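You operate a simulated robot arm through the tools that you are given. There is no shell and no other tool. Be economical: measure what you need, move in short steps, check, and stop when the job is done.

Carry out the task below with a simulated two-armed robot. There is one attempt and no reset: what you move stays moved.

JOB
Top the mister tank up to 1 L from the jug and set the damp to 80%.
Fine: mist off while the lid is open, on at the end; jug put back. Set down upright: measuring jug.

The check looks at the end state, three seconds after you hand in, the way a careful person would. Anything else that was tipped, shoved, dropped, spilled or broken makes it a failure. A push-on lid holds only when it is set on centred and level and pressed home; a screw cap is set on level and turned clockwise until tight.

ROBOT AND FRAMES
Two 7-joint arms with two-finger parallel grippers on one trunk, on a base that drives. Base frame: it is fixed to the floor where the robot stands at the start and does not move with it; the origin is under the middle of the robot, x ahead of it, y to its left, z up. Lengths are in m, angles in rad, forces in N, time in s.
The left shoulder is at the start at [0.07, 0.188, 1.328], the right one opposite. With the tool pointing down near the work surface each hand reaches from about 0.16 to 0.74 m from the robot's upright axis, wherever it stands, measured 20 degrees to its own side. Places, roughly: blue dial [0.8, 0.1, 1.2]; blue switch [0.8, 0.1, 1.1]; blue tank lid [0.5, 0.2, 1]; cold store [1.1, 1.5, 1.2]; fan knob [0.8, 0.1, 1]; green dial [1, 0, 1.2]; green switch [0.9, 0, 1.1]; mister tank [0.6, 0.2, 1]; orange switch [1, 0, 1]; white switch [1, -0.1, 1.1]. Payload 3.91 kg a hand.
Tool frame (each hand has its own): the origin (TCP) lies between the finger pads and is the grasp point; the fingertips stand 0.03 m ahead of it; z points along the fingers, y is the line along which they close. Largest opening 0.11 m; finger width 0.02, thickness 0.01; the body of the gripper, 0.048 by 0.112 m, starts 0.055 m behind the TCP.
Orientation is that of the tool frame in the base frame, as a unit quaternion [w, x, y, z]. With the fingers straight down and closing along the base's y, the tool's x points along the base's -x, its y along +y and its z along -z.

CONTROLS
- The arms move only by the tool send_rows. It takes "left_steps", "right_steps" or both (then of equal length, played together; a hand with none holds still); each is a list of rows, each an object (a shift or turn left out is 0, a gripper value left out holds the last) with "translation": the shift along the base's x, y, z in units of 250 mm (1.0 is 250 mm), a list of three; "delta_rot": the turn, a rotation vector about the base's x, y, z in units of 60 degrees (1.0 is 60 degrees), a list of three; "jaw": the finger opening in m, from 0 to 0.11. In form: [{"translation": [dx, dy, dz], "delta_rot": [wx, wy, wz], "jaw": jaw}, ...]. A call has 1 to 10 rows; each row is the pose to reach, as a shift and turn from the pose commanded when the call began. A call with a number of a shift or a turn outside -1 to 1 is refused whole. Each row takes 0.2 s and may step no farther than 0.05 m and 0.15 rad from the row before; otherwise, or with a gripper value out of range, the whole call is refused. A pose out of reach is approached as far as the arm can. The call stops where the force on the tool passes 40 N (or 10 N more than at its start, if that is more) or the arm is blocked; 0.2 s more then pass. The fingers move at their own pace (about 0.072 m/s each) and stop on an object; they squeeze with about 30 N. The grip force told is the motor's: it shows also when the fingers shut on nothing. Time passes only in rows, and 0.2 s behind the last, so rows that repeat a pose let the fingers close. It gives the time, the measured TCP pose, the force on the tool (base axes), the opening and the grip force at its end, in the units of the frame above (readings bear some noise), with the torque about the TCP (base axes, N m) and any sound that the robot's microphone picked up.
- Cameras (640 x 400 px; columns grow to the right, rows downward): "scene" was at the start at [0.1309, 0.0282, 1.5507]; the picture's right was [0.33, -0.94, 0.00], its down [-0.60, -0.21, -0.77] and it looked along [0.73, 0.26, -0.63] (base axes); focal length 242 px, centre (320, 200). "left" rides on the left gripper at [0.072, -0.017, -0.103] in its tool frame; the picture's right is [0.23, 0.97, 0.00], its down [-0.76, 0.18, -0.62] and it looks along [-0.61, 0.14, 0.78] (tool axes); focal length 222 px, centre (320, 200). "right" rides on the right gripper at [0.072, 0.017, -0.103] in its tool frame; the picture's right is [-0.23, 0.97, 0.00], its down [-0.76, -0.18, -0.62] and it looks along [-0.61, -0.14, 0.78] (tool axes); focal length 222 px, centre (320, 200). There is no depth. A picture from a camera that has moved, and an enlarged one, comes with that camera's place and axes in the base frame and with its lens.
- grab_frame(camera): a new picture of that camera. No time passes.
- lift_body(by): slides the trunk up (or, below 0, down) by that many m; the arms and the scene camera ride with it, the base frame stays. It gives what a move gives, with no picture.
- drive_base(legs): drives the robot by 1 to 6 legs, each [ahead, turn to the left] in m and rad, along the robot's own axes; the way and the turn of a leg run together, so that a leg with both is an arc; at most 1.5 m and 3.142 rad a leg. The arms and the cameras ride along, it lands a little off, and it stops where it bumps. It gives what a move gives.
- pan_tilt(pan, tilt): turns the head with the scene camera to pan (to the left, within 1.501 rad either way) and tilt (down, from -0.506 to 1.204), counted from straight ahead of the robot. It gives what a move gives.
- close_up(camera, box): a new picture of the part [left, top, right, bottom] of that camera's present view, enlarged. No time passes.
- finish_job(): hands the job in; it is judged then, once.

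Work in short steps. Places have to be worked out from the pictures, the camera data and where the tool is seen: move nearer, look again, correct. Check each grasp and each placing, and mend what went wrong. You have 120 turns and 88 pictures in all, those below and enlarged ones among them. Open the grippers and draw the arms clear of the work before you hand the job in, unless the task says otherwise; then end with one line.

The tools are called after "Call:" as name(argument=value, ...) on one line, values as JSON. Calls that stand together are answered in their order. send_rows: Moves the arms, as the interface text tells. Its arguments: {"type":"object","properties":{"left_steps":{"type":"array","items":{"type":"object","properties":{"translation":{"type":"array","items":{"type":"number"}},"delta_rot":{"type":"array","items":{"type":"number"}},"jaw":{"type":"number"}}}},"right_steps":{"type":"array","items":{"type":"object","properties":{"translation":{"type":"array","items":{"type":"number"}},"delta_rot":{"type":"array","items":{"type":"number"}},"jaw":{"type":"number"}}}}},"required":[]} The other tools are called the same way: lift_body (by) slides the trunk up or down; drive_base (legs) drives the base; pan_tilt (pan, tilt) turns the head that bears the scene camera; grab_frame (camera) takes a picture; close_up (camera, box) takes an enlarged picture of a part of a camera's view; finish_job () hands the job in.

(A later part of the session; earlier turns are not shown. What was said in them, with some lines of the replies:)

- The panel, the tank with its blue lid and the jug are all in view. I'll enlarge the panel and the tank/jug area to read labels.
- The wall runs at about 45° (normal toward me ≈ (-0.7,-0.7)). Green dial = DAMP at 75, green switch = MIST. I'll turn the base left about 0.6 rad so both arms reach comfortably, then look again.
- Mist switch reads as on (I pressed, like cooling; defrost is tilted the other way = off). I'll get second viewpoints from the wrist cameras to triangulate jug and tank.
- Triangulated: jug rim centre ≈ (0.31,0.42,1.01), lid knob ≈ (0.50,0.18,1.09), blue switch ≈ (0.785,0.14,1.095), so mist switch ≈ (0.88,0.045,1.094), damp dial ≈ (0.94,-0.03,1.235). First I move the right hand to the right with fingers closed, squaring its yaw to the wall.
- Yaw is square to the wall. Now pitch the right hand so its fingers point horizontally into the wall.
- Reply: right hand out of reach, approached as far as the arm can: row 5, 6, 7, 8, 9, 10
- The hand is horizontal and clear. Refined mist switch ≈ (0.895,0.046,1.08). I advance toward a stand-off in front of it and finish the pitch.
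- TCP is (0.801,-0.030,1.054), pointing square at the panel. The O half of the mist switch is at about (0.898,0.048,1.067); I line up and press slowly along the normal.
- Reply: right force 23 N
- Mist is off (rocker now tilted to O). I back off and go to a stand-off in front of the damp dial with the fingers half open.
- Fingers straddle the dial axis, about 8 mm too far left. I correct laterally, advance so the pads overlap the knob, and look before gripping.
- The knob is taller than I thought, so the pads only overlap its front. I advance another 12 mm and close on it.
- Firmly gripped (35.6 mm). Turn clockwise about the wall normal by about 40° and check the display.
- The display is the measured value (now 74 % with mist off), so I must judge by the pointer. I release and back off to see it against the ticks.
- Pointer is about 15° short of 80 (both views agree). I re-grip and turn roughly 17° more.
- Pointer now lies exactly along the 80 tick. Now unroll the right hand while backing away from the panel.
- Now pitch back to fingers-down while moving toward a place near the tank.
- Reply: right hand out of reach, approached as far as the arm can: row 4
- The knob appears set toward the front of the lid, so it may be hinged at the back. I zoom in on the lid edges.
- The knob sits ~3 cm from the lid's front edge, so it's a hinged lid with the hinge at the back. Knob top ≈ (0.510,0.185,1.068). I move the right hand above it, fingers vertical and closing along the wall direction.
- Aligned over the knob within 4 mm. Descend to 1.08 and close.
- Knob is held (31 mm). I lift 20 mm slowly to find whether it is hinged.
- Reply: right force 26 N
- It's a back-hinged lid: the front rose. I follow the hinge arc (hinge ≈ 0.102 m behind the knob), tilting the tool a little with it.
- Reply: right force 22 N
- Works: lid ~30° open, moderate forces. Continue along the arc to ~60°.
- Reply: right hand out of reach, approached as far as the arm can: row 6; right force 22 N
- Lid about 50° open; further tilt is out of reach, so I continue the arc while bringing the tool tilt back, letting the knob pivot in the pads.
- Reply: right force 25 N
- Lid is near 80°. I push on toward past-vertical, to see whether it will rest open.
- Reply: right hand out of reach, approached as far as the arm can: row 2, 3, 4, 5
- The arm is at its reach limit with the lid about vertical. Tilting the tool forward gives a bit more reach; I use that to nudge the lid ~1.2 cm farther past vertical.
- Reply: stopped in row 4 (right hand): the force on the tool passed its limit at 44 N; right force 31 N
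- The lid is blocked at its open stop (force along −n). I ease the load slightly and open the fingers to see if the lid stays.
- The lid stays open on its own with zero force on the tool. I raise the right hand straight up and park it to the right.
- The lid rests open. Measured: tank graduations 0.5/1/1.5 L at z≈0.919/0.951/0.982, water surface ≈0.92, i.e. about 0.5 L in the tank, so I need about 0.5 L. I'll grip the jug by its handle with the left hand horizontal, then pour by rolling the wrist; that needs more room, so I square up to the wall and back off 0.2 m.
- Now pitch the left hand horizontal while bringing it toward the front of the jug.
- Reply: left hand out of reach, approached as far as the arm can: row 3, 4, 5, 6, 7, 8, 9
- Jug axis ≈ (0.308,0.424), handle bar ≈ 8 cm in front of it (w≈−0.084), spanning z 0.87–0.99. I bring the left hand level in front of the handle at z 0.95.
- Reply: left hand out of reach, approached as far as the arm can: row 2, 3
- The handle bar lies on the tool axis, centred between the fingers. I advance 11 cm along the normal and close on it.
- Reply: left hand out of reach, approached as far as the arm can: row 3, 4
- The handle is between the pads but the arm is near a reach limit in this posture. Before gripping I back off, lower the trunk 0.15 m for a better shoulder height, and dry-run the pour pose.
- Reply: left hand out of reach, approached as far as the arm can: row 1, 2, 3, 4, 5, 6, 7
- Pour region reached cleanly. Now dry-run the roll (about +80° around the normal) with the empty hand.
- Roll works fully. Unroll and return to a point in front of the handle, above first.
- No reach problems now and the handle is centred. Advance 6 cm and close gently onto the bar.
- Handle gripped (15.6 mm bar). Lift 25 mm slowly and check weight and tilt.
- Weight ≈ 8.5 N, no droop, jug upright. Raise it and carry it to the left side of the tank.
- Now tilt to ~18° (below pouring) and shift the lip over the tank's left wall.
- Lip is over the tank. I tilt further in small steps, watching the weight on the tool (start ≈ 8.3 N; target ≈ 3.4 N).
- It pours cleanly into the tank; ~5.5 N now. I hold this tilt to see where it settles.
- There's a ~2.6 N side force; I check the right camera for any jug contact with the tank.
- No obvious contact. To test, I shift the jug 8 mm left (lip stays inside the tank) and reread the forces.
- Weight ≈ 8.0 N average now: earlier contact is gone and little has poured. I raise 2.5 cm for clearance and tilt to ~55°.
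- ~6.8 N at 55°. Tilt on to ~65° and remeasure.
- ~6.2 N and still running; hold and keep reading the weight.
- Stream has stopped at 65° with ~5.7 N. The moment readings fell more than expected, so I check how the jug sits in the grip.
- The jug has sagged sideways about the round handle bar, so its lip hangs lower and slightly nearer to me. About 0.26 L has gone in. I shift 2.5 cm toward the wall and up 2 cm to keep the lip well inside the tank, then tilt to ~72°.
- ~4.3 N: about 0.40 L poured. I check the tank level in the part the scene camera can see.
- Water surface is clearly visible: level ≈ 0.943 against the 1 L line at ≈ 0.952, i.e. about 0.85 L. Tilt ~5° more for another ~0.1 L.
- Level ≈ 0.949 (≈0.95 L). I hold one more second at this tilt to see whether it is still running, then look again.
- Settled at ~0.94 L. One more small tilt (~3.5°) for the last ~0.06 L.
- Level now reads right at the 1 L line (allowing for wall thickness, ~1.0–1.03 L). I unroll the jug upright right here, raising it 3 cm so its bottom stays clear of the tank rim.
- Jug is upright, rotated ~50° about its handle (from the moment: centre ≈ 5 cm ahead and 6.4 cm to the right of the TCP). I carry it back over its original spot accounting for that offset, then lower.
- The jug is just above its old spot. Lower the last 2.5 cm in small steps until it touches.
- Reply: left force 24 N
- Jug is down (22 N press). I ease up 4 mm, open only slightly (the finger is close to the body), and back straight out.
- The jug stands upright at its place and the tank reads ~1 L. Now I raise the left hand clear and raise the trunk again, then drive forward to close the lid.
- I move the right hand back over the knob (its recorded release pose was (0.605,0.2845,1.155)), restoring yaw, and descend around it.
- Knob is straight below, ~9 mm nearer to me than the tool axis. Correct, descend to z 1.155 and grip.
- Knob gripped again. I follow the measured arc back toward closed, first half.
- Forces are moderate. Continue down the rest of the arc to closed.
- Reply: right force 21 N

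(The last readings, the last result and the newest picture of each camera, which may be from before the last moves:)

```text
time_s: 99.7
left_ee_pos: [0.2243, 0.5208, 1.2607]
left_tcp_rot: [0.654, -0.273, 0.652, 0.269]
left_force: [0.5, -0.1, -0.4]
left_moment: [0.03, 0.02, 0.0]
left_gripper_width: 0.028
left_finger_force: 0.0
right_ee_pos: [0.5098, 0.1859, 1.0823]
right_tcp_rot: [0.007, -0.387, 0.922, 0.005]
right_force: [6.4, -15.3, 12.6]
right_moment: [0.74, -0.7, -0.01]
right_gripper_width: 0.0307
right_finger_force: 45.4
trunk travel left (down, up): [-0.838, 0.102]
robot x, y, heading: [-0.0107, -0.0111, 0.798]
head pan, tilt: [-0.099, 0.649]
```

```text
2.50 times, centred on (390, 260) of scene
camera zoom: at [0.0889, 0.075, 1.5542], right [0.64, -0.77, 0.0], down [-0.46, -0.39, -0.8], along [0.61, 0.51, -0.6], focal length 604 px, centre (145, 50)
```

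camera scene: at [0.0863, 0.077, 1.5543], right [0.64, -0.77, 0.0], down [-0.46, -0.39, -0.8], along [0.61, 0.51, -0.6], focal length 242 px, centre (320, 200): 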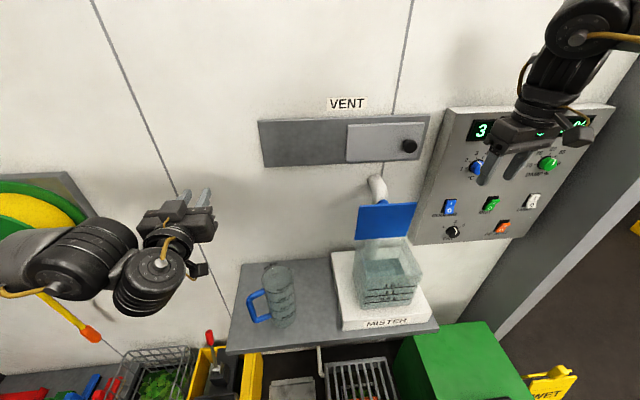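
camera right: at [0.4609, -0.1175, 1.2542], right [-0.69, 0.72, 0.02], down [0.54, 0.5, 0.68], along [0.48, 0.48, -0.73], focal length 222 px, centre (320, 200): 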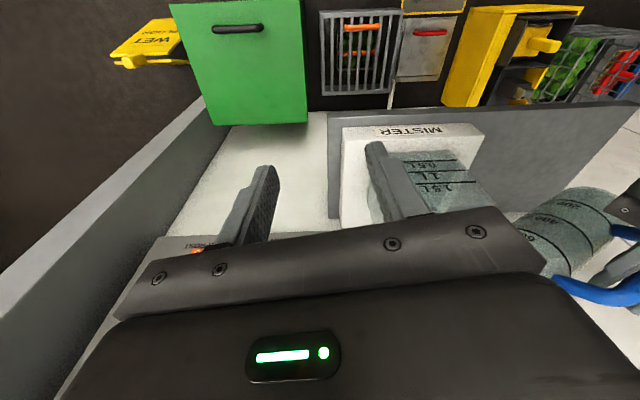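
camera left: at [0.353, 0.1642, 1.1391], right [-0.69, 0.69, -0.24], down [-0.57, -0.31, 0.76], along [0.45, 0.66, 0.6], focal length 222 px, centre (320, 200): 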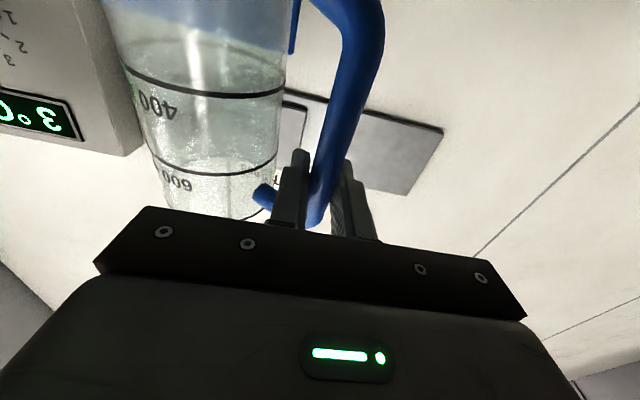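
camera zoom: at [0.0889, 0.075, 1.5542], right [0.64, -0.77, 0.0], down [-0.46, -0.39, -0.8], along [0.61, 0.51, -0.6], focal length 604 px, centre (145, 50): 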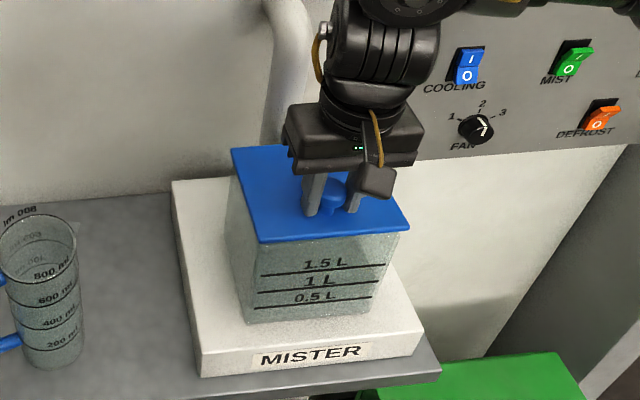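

Lid is down to within a few mm. Lower slightly, release, lift off, then close the fingers and press gently on the knob top to be sure it's home.

Call:
send_rows(right_steps=[{"translation": [0, 0, -0.01]}, {"translation": [0, 0, -0.02]}, {"translation": [0, 0, -0.02], "jaw": 0.065}, {"translation": [0, 0, -0.02]}, {"translation": [0, 0, 0.1]}, {"translation": [0, 0, 0.22]}, {"translation": [0, 0, 0.22], "jaw": 0}, {"translation": [0, 0, 0.22]}, {"translation": [0, 0, 0.22]}, {"translation": [0, 0, 0.18]}])

Call:
send_rows(right_steps=[{"translation": [0, 0, -0.04]}, {"translation": [0, 0, -0.07]}, {"translation": [0, 0, -0.09]}, {"translation": [0, 0, -0.1]}, {"translation": [0, 0, -0.11]}, {"translation": [0, 0, -0.12]}])

```text
time_s: 101.9
left_ee_pos: [0.225, 0.5243, 1.2577]
left_tcp_rot: [0.654, -0.275, 0.652, 0.268]
left_force: [0.2, -0.7, 1.7]
left_moment: [0.0, 0.0, 0.01]
left_gripper_width: 0.0281
left_finger_force: 0.1
right_ee_pos: [0.509, 0.1879, 1.1261]
right_tcp_rot: [0.007, -0.387, 0.922, 0.004]
right_force: [-0.4, 0.4, 0.2]
right_moment: [0.0, 0.02, -0.02]
right_gripper_width: 0.0001
right_finger_force: 30.3
trunk travel left (down, up): [-0.838, 0.102]
robot x, y, heading: [-0.0141, -0.0132, 0.797]
head pan, tilt: [-0.099, 0.649]
```

```text
time_s: 103.2
left_ee_pos: [0.2242, 0.5217, 1.2595]
left_tcp_rot: [0.655, -0.274, 0.651, 0.268]
left_force: [-0.2, 0.0, 0.1]
left_moment: [0.05, -0.01, -0.02]
left_gripper_width: 0.028
left_finger_force: 0.1
right_ee_pos: [0.5079, 0.1869, 1.1025]
right_tcp_rot: [0.013, -0.387, 0.922, 0.008]
right_force: [-1.5, -6.4, 20.7]
right_moment: [-0.19, -0.05, 0.1]
right_gripper_width: 0.0
right_finger_force: 29.9
trunk travel left (down, up): [-0.838, 0.102]
robot x, y, heading: [-0.0128, -0.016, 0.794]
head pan, tilt: [-0.099, 0.649]
stopped in row 6 (right hand): the force on the tool passed its limit at 44 N (the readings are from after the stop); the commanded pose is now the measured one
```

Lid is pressed home (44 N limit reached on the knob). Lift off and move right toward the panel to switch the mist on.

Call:
send_rows(right_steps=[{"translation": [0, 0, 0.15]}, {"translation": [0, 0, 0.3]}, {"translation": [0, -0.05, 0.45]}, {"translation": [0.07, -0.22, 0.55]}, {"translation": [0.14, -0.39, 0.6]}, {"translation": [0.21, -0.56, 0.6]}, {"translation": [0.29, -0.72, 0.6]}, {"translation": [0.368, -0.868, 0.6]}])

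Call:
send_rows(right_steps=[{"translation": [0.03, -0.02, -0.02], "delta_rot": [0.1, -0.1, 0]}, {"translation": [0.06, -0.04, -0.04], "delta_rot": [0.2, -0.2, 0]}, {"translation": [0.09, -0.06, -0.06], "delta_rot": [0.3, -0.3, 0]}, {"translation": [0.12, -0.08, -0.08], "delta_rot": [0.4, -0.4, 0]}, {"translation": [0.15, -0.1, -0.1], "delta_rot": [0.5, -0.5, 0]}, {"translation": [0.18, -0.12, -0.12], "delta_rot": [0.6, -0.6, 0]}, {"translation": [0.21, -0.14, -0.14], "delta_rot": [0.7, -0.7, 0]}, {"translation": [0.24, -0.16, -0.16], "delta_rot": [0.8, -0.8, 0]}, {"translation": [0.27, -0.18, -0.18], "delta_rot": [0.9, -0.9, 0]}, {"translation": [0.3, -0.2, -0.2], "delta_rot": [1.0, -1.0, 0]}])

```text
refused: row 4 steps farther than a row can; nothing moved
```

```text
time_s: 103.6
left_ee_pos: [0.2202, 0.5205, 1.2616]
left_tcp_rot: [0.656, -0.274, 0.65, 0.268]
left_force: [0.5, -0.2, 0.2]
left_moment: [0.02, 0.05, 0.01]
left_gripper_width: 0.0282
left_finger_force: 0.0
right_ee_pos: [0.5063, 0.1859, 1.1036]
right_tcp_rot: [0.054, -0.389, 0.919, 0.029]
right_force: [-18.0, -9.5, 30.7]
right_moment: [-0.64, 1.14, 0.0]
right_gripper_width: 0.0
right_finger_force: 30.2
trunk travel left (down, up): [-0.838, 0.102]
robot x, y, heading: [-0.0124, -0.0138, 0.793]
head pan, tilt: [-0.099, 0.649]
stopped in row 1 (right hand): the force on the tool passed its limit at 43 N (the readings are from after the stop); the commanded pose is now the measured one
```

The first move was refused and the second stopped immediately on the knob (small tilt only). I lift straight up first, with shorter steps.

Call:
send_rows(right_steps=[{"translation": [0, 0, 0.12]}, {"translation": [0, 0, 0.28]}, {"translation": [0, -0.05, 0.44]}, {"translation": [0.05, -0.18, 0.55]}, {"translation": [0.12, -0.33, 0.6]}, {"translation": [0.19, -0.48, 0.6]}, {"translation": [0.26, -0.63, 0.6]}, {"translation": [0.32, -0.76, 0.6]}, {"translation": [0.376, -0.87, 0.6]}])

Call:
close_up(camera="scene", box=[330, 180, 450, 340])

```text
time_s: 105.6
left_ee_pos: [0.2249, 0.5227, 1.2596]
left_tcp_rot: [0.654, -0.274, 0.652, 0.269]
left_force: [-0.7, -0.5, 0.8]
left_moment: [0.01, -0.01, 0.06]
left_gripper_width: 0.0282
left_finger_force: 0.0
right_ee_pos: [0.6068, -0.0323, 1.2481]
right_tcp_rot: [0.052, -0.388, 0.92, 0.027]
right_force: [0.1, 0.6, -0.2]
right_moment: [0.02, -0.04, 0.01]
right_gripper_width: 0.0004
right_finger_force: 29.8
trunk travel left (down, up): [-0.838, 0.102]
robot x, y, heading: [-0.0165, -0.0159, 0.794]
head pan, tilt: [-0.099, 0.649]
```

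```text
2.50 times, centred on (390, 260) of scene
camera zoom: at [0.0893, 0.0777, 1.5539], right [0.64, -0.77, 0.0], down [-0.46, -0.39, -0.8], along [0.61, 0.51, -0.6], focal length 604 px, centre (145, 50)
```

zoom: 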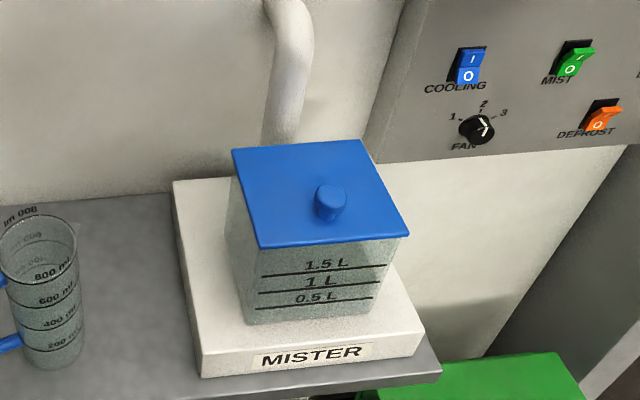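

Lid is closed and flat, tank in place. Now pitch the right hand to horizontal while moving toward the panel.

Call:
send_rows(right_steps=[{"translation": [0.04, -0.025, -0.02], "delta_rot": [0.0985, -0.0985, 0]}, {"translation": [0.08, -0.05, -0.04], "delta_rot": [0.197, -0.197, 0]}, {"translation": [0.12, -0.075, -0.06], "delta_rot": [0.2955, -0.2955, 0]}, {"translation": [0.16, -0.1, -0.08], "delta_rot": [0.394, -0.394, 0]}, {"translation": [0.2, -0.125, -0.1], "delta_rot": [0.4925, -0.4925, 0]}, {"translation": [0.24, -0.15, -0.12], "delta_rot": [0.591, -0.591, 0]}, {"translation": [0.28, -0.175, -0.14], "delta_rot": [0.6895, -0.6895, 0]}, {"translation": [0.32, -0.2, -0.16], "delta_rot": [0.788, -0.788, 0]}, {"translation": [0.36, -0.22, -0.18], "delta_rot": [0.8865, -0.8865, 0]}, {"translation": [0.4, -0.24, -0.2], "delta_rot": [0.985, -0.985, 0]}])

```text
time_s: 107.8
left_ee_pos: [0.2268, 0.5239, 1.2586]
left_tcp_rot: [0.653, -0.275, 0.652, 0.269]
left_force: [0.7, 0.7, -1.1]
left_moment: [0.0, -0.02, 0.02]
left_gripper_width: 0.0285
left_finger_force: 0.1
right_ee_pos: [0.708, -0.0901, 1.1972]
right_tcp_rot: [0.654, -0.278, 0.65, 0.269]
right_force: [0.0, -0.2, 0.2]
right_moment: [0.01, 0.0, 0.03]
right_gripper_width: 0.0
right_finger_force: 30.2
trunk travel left (down, up): [-0.838, 0.102]
robot x, y, heading: [-0.0128, -0.0118, 0.791]
head pan, tilt: [-0.099, 0.649]
```

Horizontal and reachable. Move to a stand-off in front of the top (I) half of the mist switch at z≈1.096, then press slowly.

Call:
send_rows(right_steps=[{"translation": [0.1, 0.06, -0.08]}, {"translation": [0.21, 0.13, -0.16]}, {"translation": [0.32, 0.2, -0.24]}, {"translation": [0.43, 0.26, -0.32]}, {"translation": [0.528, 0.316, -0.404]}, {"translation": [0.528, 0.316, -0.404]}])

Call:
close_up(camera="right", box=[200, 60, 440, 220])

```text
time_s: 109.2
left_ee_pos: [0.2249, 0.5235, 1.259]
left_tcp_rot: [0.655, -0.273, 0.652, 0.267]
left_force: [0.6, -0.4, -0.8]
left_moment: [-0.02, -0.04, -0.01]
left_gripper_width: 0.0282
left_finger_force: 0.1
right_ee_pos: [0.8376, -0.0129, 1.0981]
right_tcp_rot: [0.655, -0.276, 0.65, 0.27]
right_force: [0.4, 0.6, -0.6]
right_moment: [-0.01, -0.01, -0.04]
right_gripper_width: 0.0
right_finger_force: 30.1
trunk travel left (down, up): [-0.838, 0.102]
robot x, y, heading: [-0.0153, -0.0116, 0.796]
head pan, tilt: [-0.099, 0.649]
```

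```text
2.50 times, centred on (320, 140) of right
camera zoom: at [0.7544, -0.076, 1.0238], right [-0.7, 0.68, 0.22], down [-0.32, -0.57, 0.76], along [0.64, 0.46, 0.61], focal length 555 px, centre (320, 350)
```

zoom: 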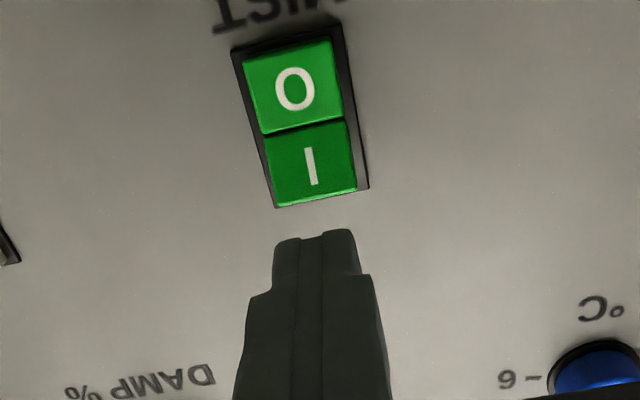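

Axis lands on the outer part of the I half; lower 4 mm and press along the normal.

Call:
send_rows(right_steps=[{"translation": [0.04, 0.038, -0.016]}, {"translation": [0.08, 0.078, -0.016]}, {"translation": [0.1, 0.098, -0.016]}, {"translation": [0.12, 0.118, -0.016]}, {"translation": [0.135, 0.133, -0.016]}, {"translation": [0.148, 0.146, -0.016]}, {"translation": [0.16, 0.158, -0.016]}, {"translation": [0.168, 0.166, -0.016]}])

```text
time_s: 111.2
left_ee_pos: [0.2214, 0.5201, 1.2615]
left_tcp_rot: [0.655, -0.274, 0.65, 0.269]
left_force: [-0.7, 0.0, 0.2]
left_moment: [0.01, 0.02, -0.03]
left_gripper_width: 0.0284
left_finger_force: 0.1
right_ee_pos: [0.8753, 0.0248, 1.0934]
right_tcp_rot: [0.653, -0.28, 0.65, 0.27]
right_force: [-19.2, -17.2, 5.9]
right_moment: [0.13, 0.31, 0.1]
right_gripper_width: 0.0
right_finger_force: 29.9
trunk travel left (down, up): [-0.838, 0.102]
robot x, y, heading: [-0.0155, -0.0137, 0.79]
head pan, tilt: [-0.099, 0.649]
stopped in row 8 (right hand): the force on the tool passed its limit at 42 N (the readings are from after the stop); the commanded pose is now the measured one
```

Pressed to the same depth as before. Back away 12 cm and check the panel.

Call:
send_rows(right_steps=[{"translation": [-0.1, -0.1, 0]}, {"translation": [-0.2, -0.2, 0]}, {"translation": [-0.3, -0.3, 0]}, {"translation": [-0.36, -0.42, 0]}, {"translation": [-0.36, -0.58, 0]}, {"translation": [-0.36, -0.72, 0]}])

Call:
close_up(camera="scene", box=[400, 90, 620, 250])

```text
time_s: 112.6
left_ee_pos: [0.2261, 0.5233, 1.259]
left_tcp_rot: [0.654, -0.274, 0.652, 0.268]
left_force: [0.1, -0.5, 1.4]
left_moment: [0.01, -0.03, 0.01]
left_gripper_width: 0.0283
left_finger_force: 0.0
right_ee_pos: [0.7869, -0.1519, 1.0881]
right_tcp_rot: [0.651, -0.279, 0.652, 0.271]
right_force: [0.1, -1.0, 0.8]
right_moment: [-0.02, -0.04, -0.02]
right_gripper_width: 0.0001
right_finger_force: 30.1
trunk travel left (down, up): [-0.838, 0.102]
robot x, y, heading: [-0.0107, -0.0103, 0.79]
head pan, tilt: [-0.099, 0.649]
```

```text
2.50 times, centred on (510, 170) of scene
camera zoom: at [0.0894, 0.0782, 1.5538], right [0.64, -0.77, 0.0], down [-0.47, -0.39, -0.8], along [0.61, 0.51, -0.6], focal length 604 px, centre (-155, 275)
```

zoom: 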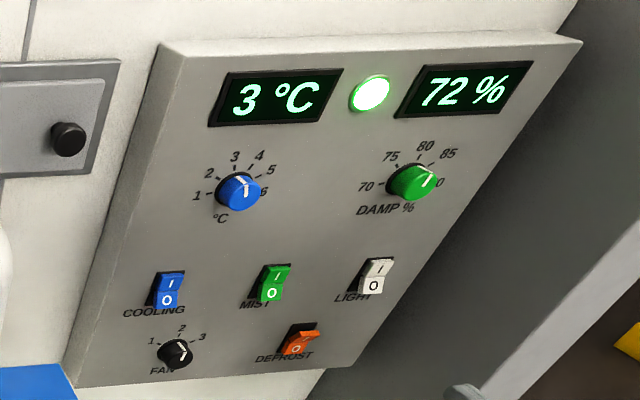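

Mist is on again (damp reading climbing), dial at 80, other controls unchanged. Open both grippers, pull the right hand further back, and take a last look.

Call:
send_rows(left_steps=[{"translation": [-0.05, -0.05, 0.03], "jaw": 0.1}, {"translation": [-0.1, -0.1, 0.06]}, {"translation": [-0.1, -0.1, 0.06]}, {"translation": [-0.1, -0.1, 0.06]}], right_steps=[{"translation": [-0.05, -0.08, 0.1], "jaw": 0.1}, {"translation": [-0.1, -0.16, 0.2]}, {"translation": [-0.12, -0.24, 0.3]}, {"translation": [-0.12, -0.24, 0.3]}])

Call:
grab_frame(camera="scene")

Call:
close_up(camera="scene", box=[520, 130, 580, 180])

```text
time_s: 113.6
left_ee_pos: [0.2129, 0.5119, 1.2658]
left_tcp_rot: [0.655, -0.274, 0.652, 0.267]
left_force: [-0.5, -0.2, -0.2]
left_moment: [-0.02, 0.03, 0.03]
left_gripper_width: 0.0999
left_finger_force: 0.1
left hand out of reach, approached as far as the arm can: row 2, 3, 4
right_ee_pos: [0.758, -0.2108, 1.1656]
right_tcp_rot: [0.651, -0.28, 0.652, 0.27]
right_force: [-0.7, 0.2, -0.5]
right_moment: [-0.02, 0.02, 0.0]
right_gripper_width: 0.1
right_finger_force: 0.0
trunk travel left (down, up): [-0.838, 0.102]
robot x, y, heading: [-0.0152, -0.0123, 0.794]
head pan, tilt: [-0.099, 0.649]
```

```text
2 pictures are left
camera scene: at [0.0888, 0.0786, 1.5539], right [0.64, -0.77, 0.0], down [-0.47, -0.39, -0.8], along [0.61, 0.51, -0.6], focal length 242 px, centre (320, 200)
```

scene: 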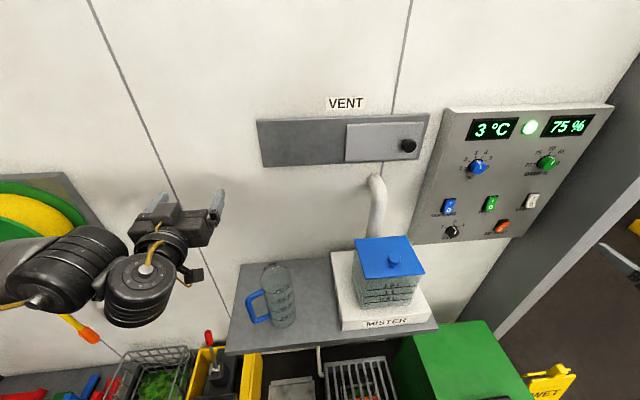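

```text
8.00 times, centred on (550, 155) of scene
camera zoom: at [0.0888, 0.0786, 1.5539], right [0.64, -0.77, 0.0], down [-0.47, -0.39, -0.8], along [0.61, 0.51, -0.6], focal length 1932 px, centre (-1520, 560)
```

zoom: 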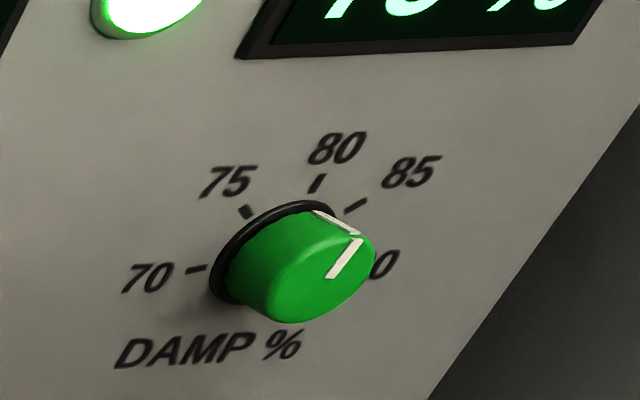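

Everything checks out: the lid is shut, the tank is at about 1 L, the jug is upright in its place, the dial points at 80, the mist is on, and the arms are clear with grippers open. I'm handing in.

Call:
finish_job()

```text
The job is handed in.
```

I topped the mister tank up from the jug to about 1 L (my reading at the mark is 1.0–1.03 L), closed and pressed down the lid, set the damp dial to 80%, switched the mist back on, and stood the jug upright in its place.
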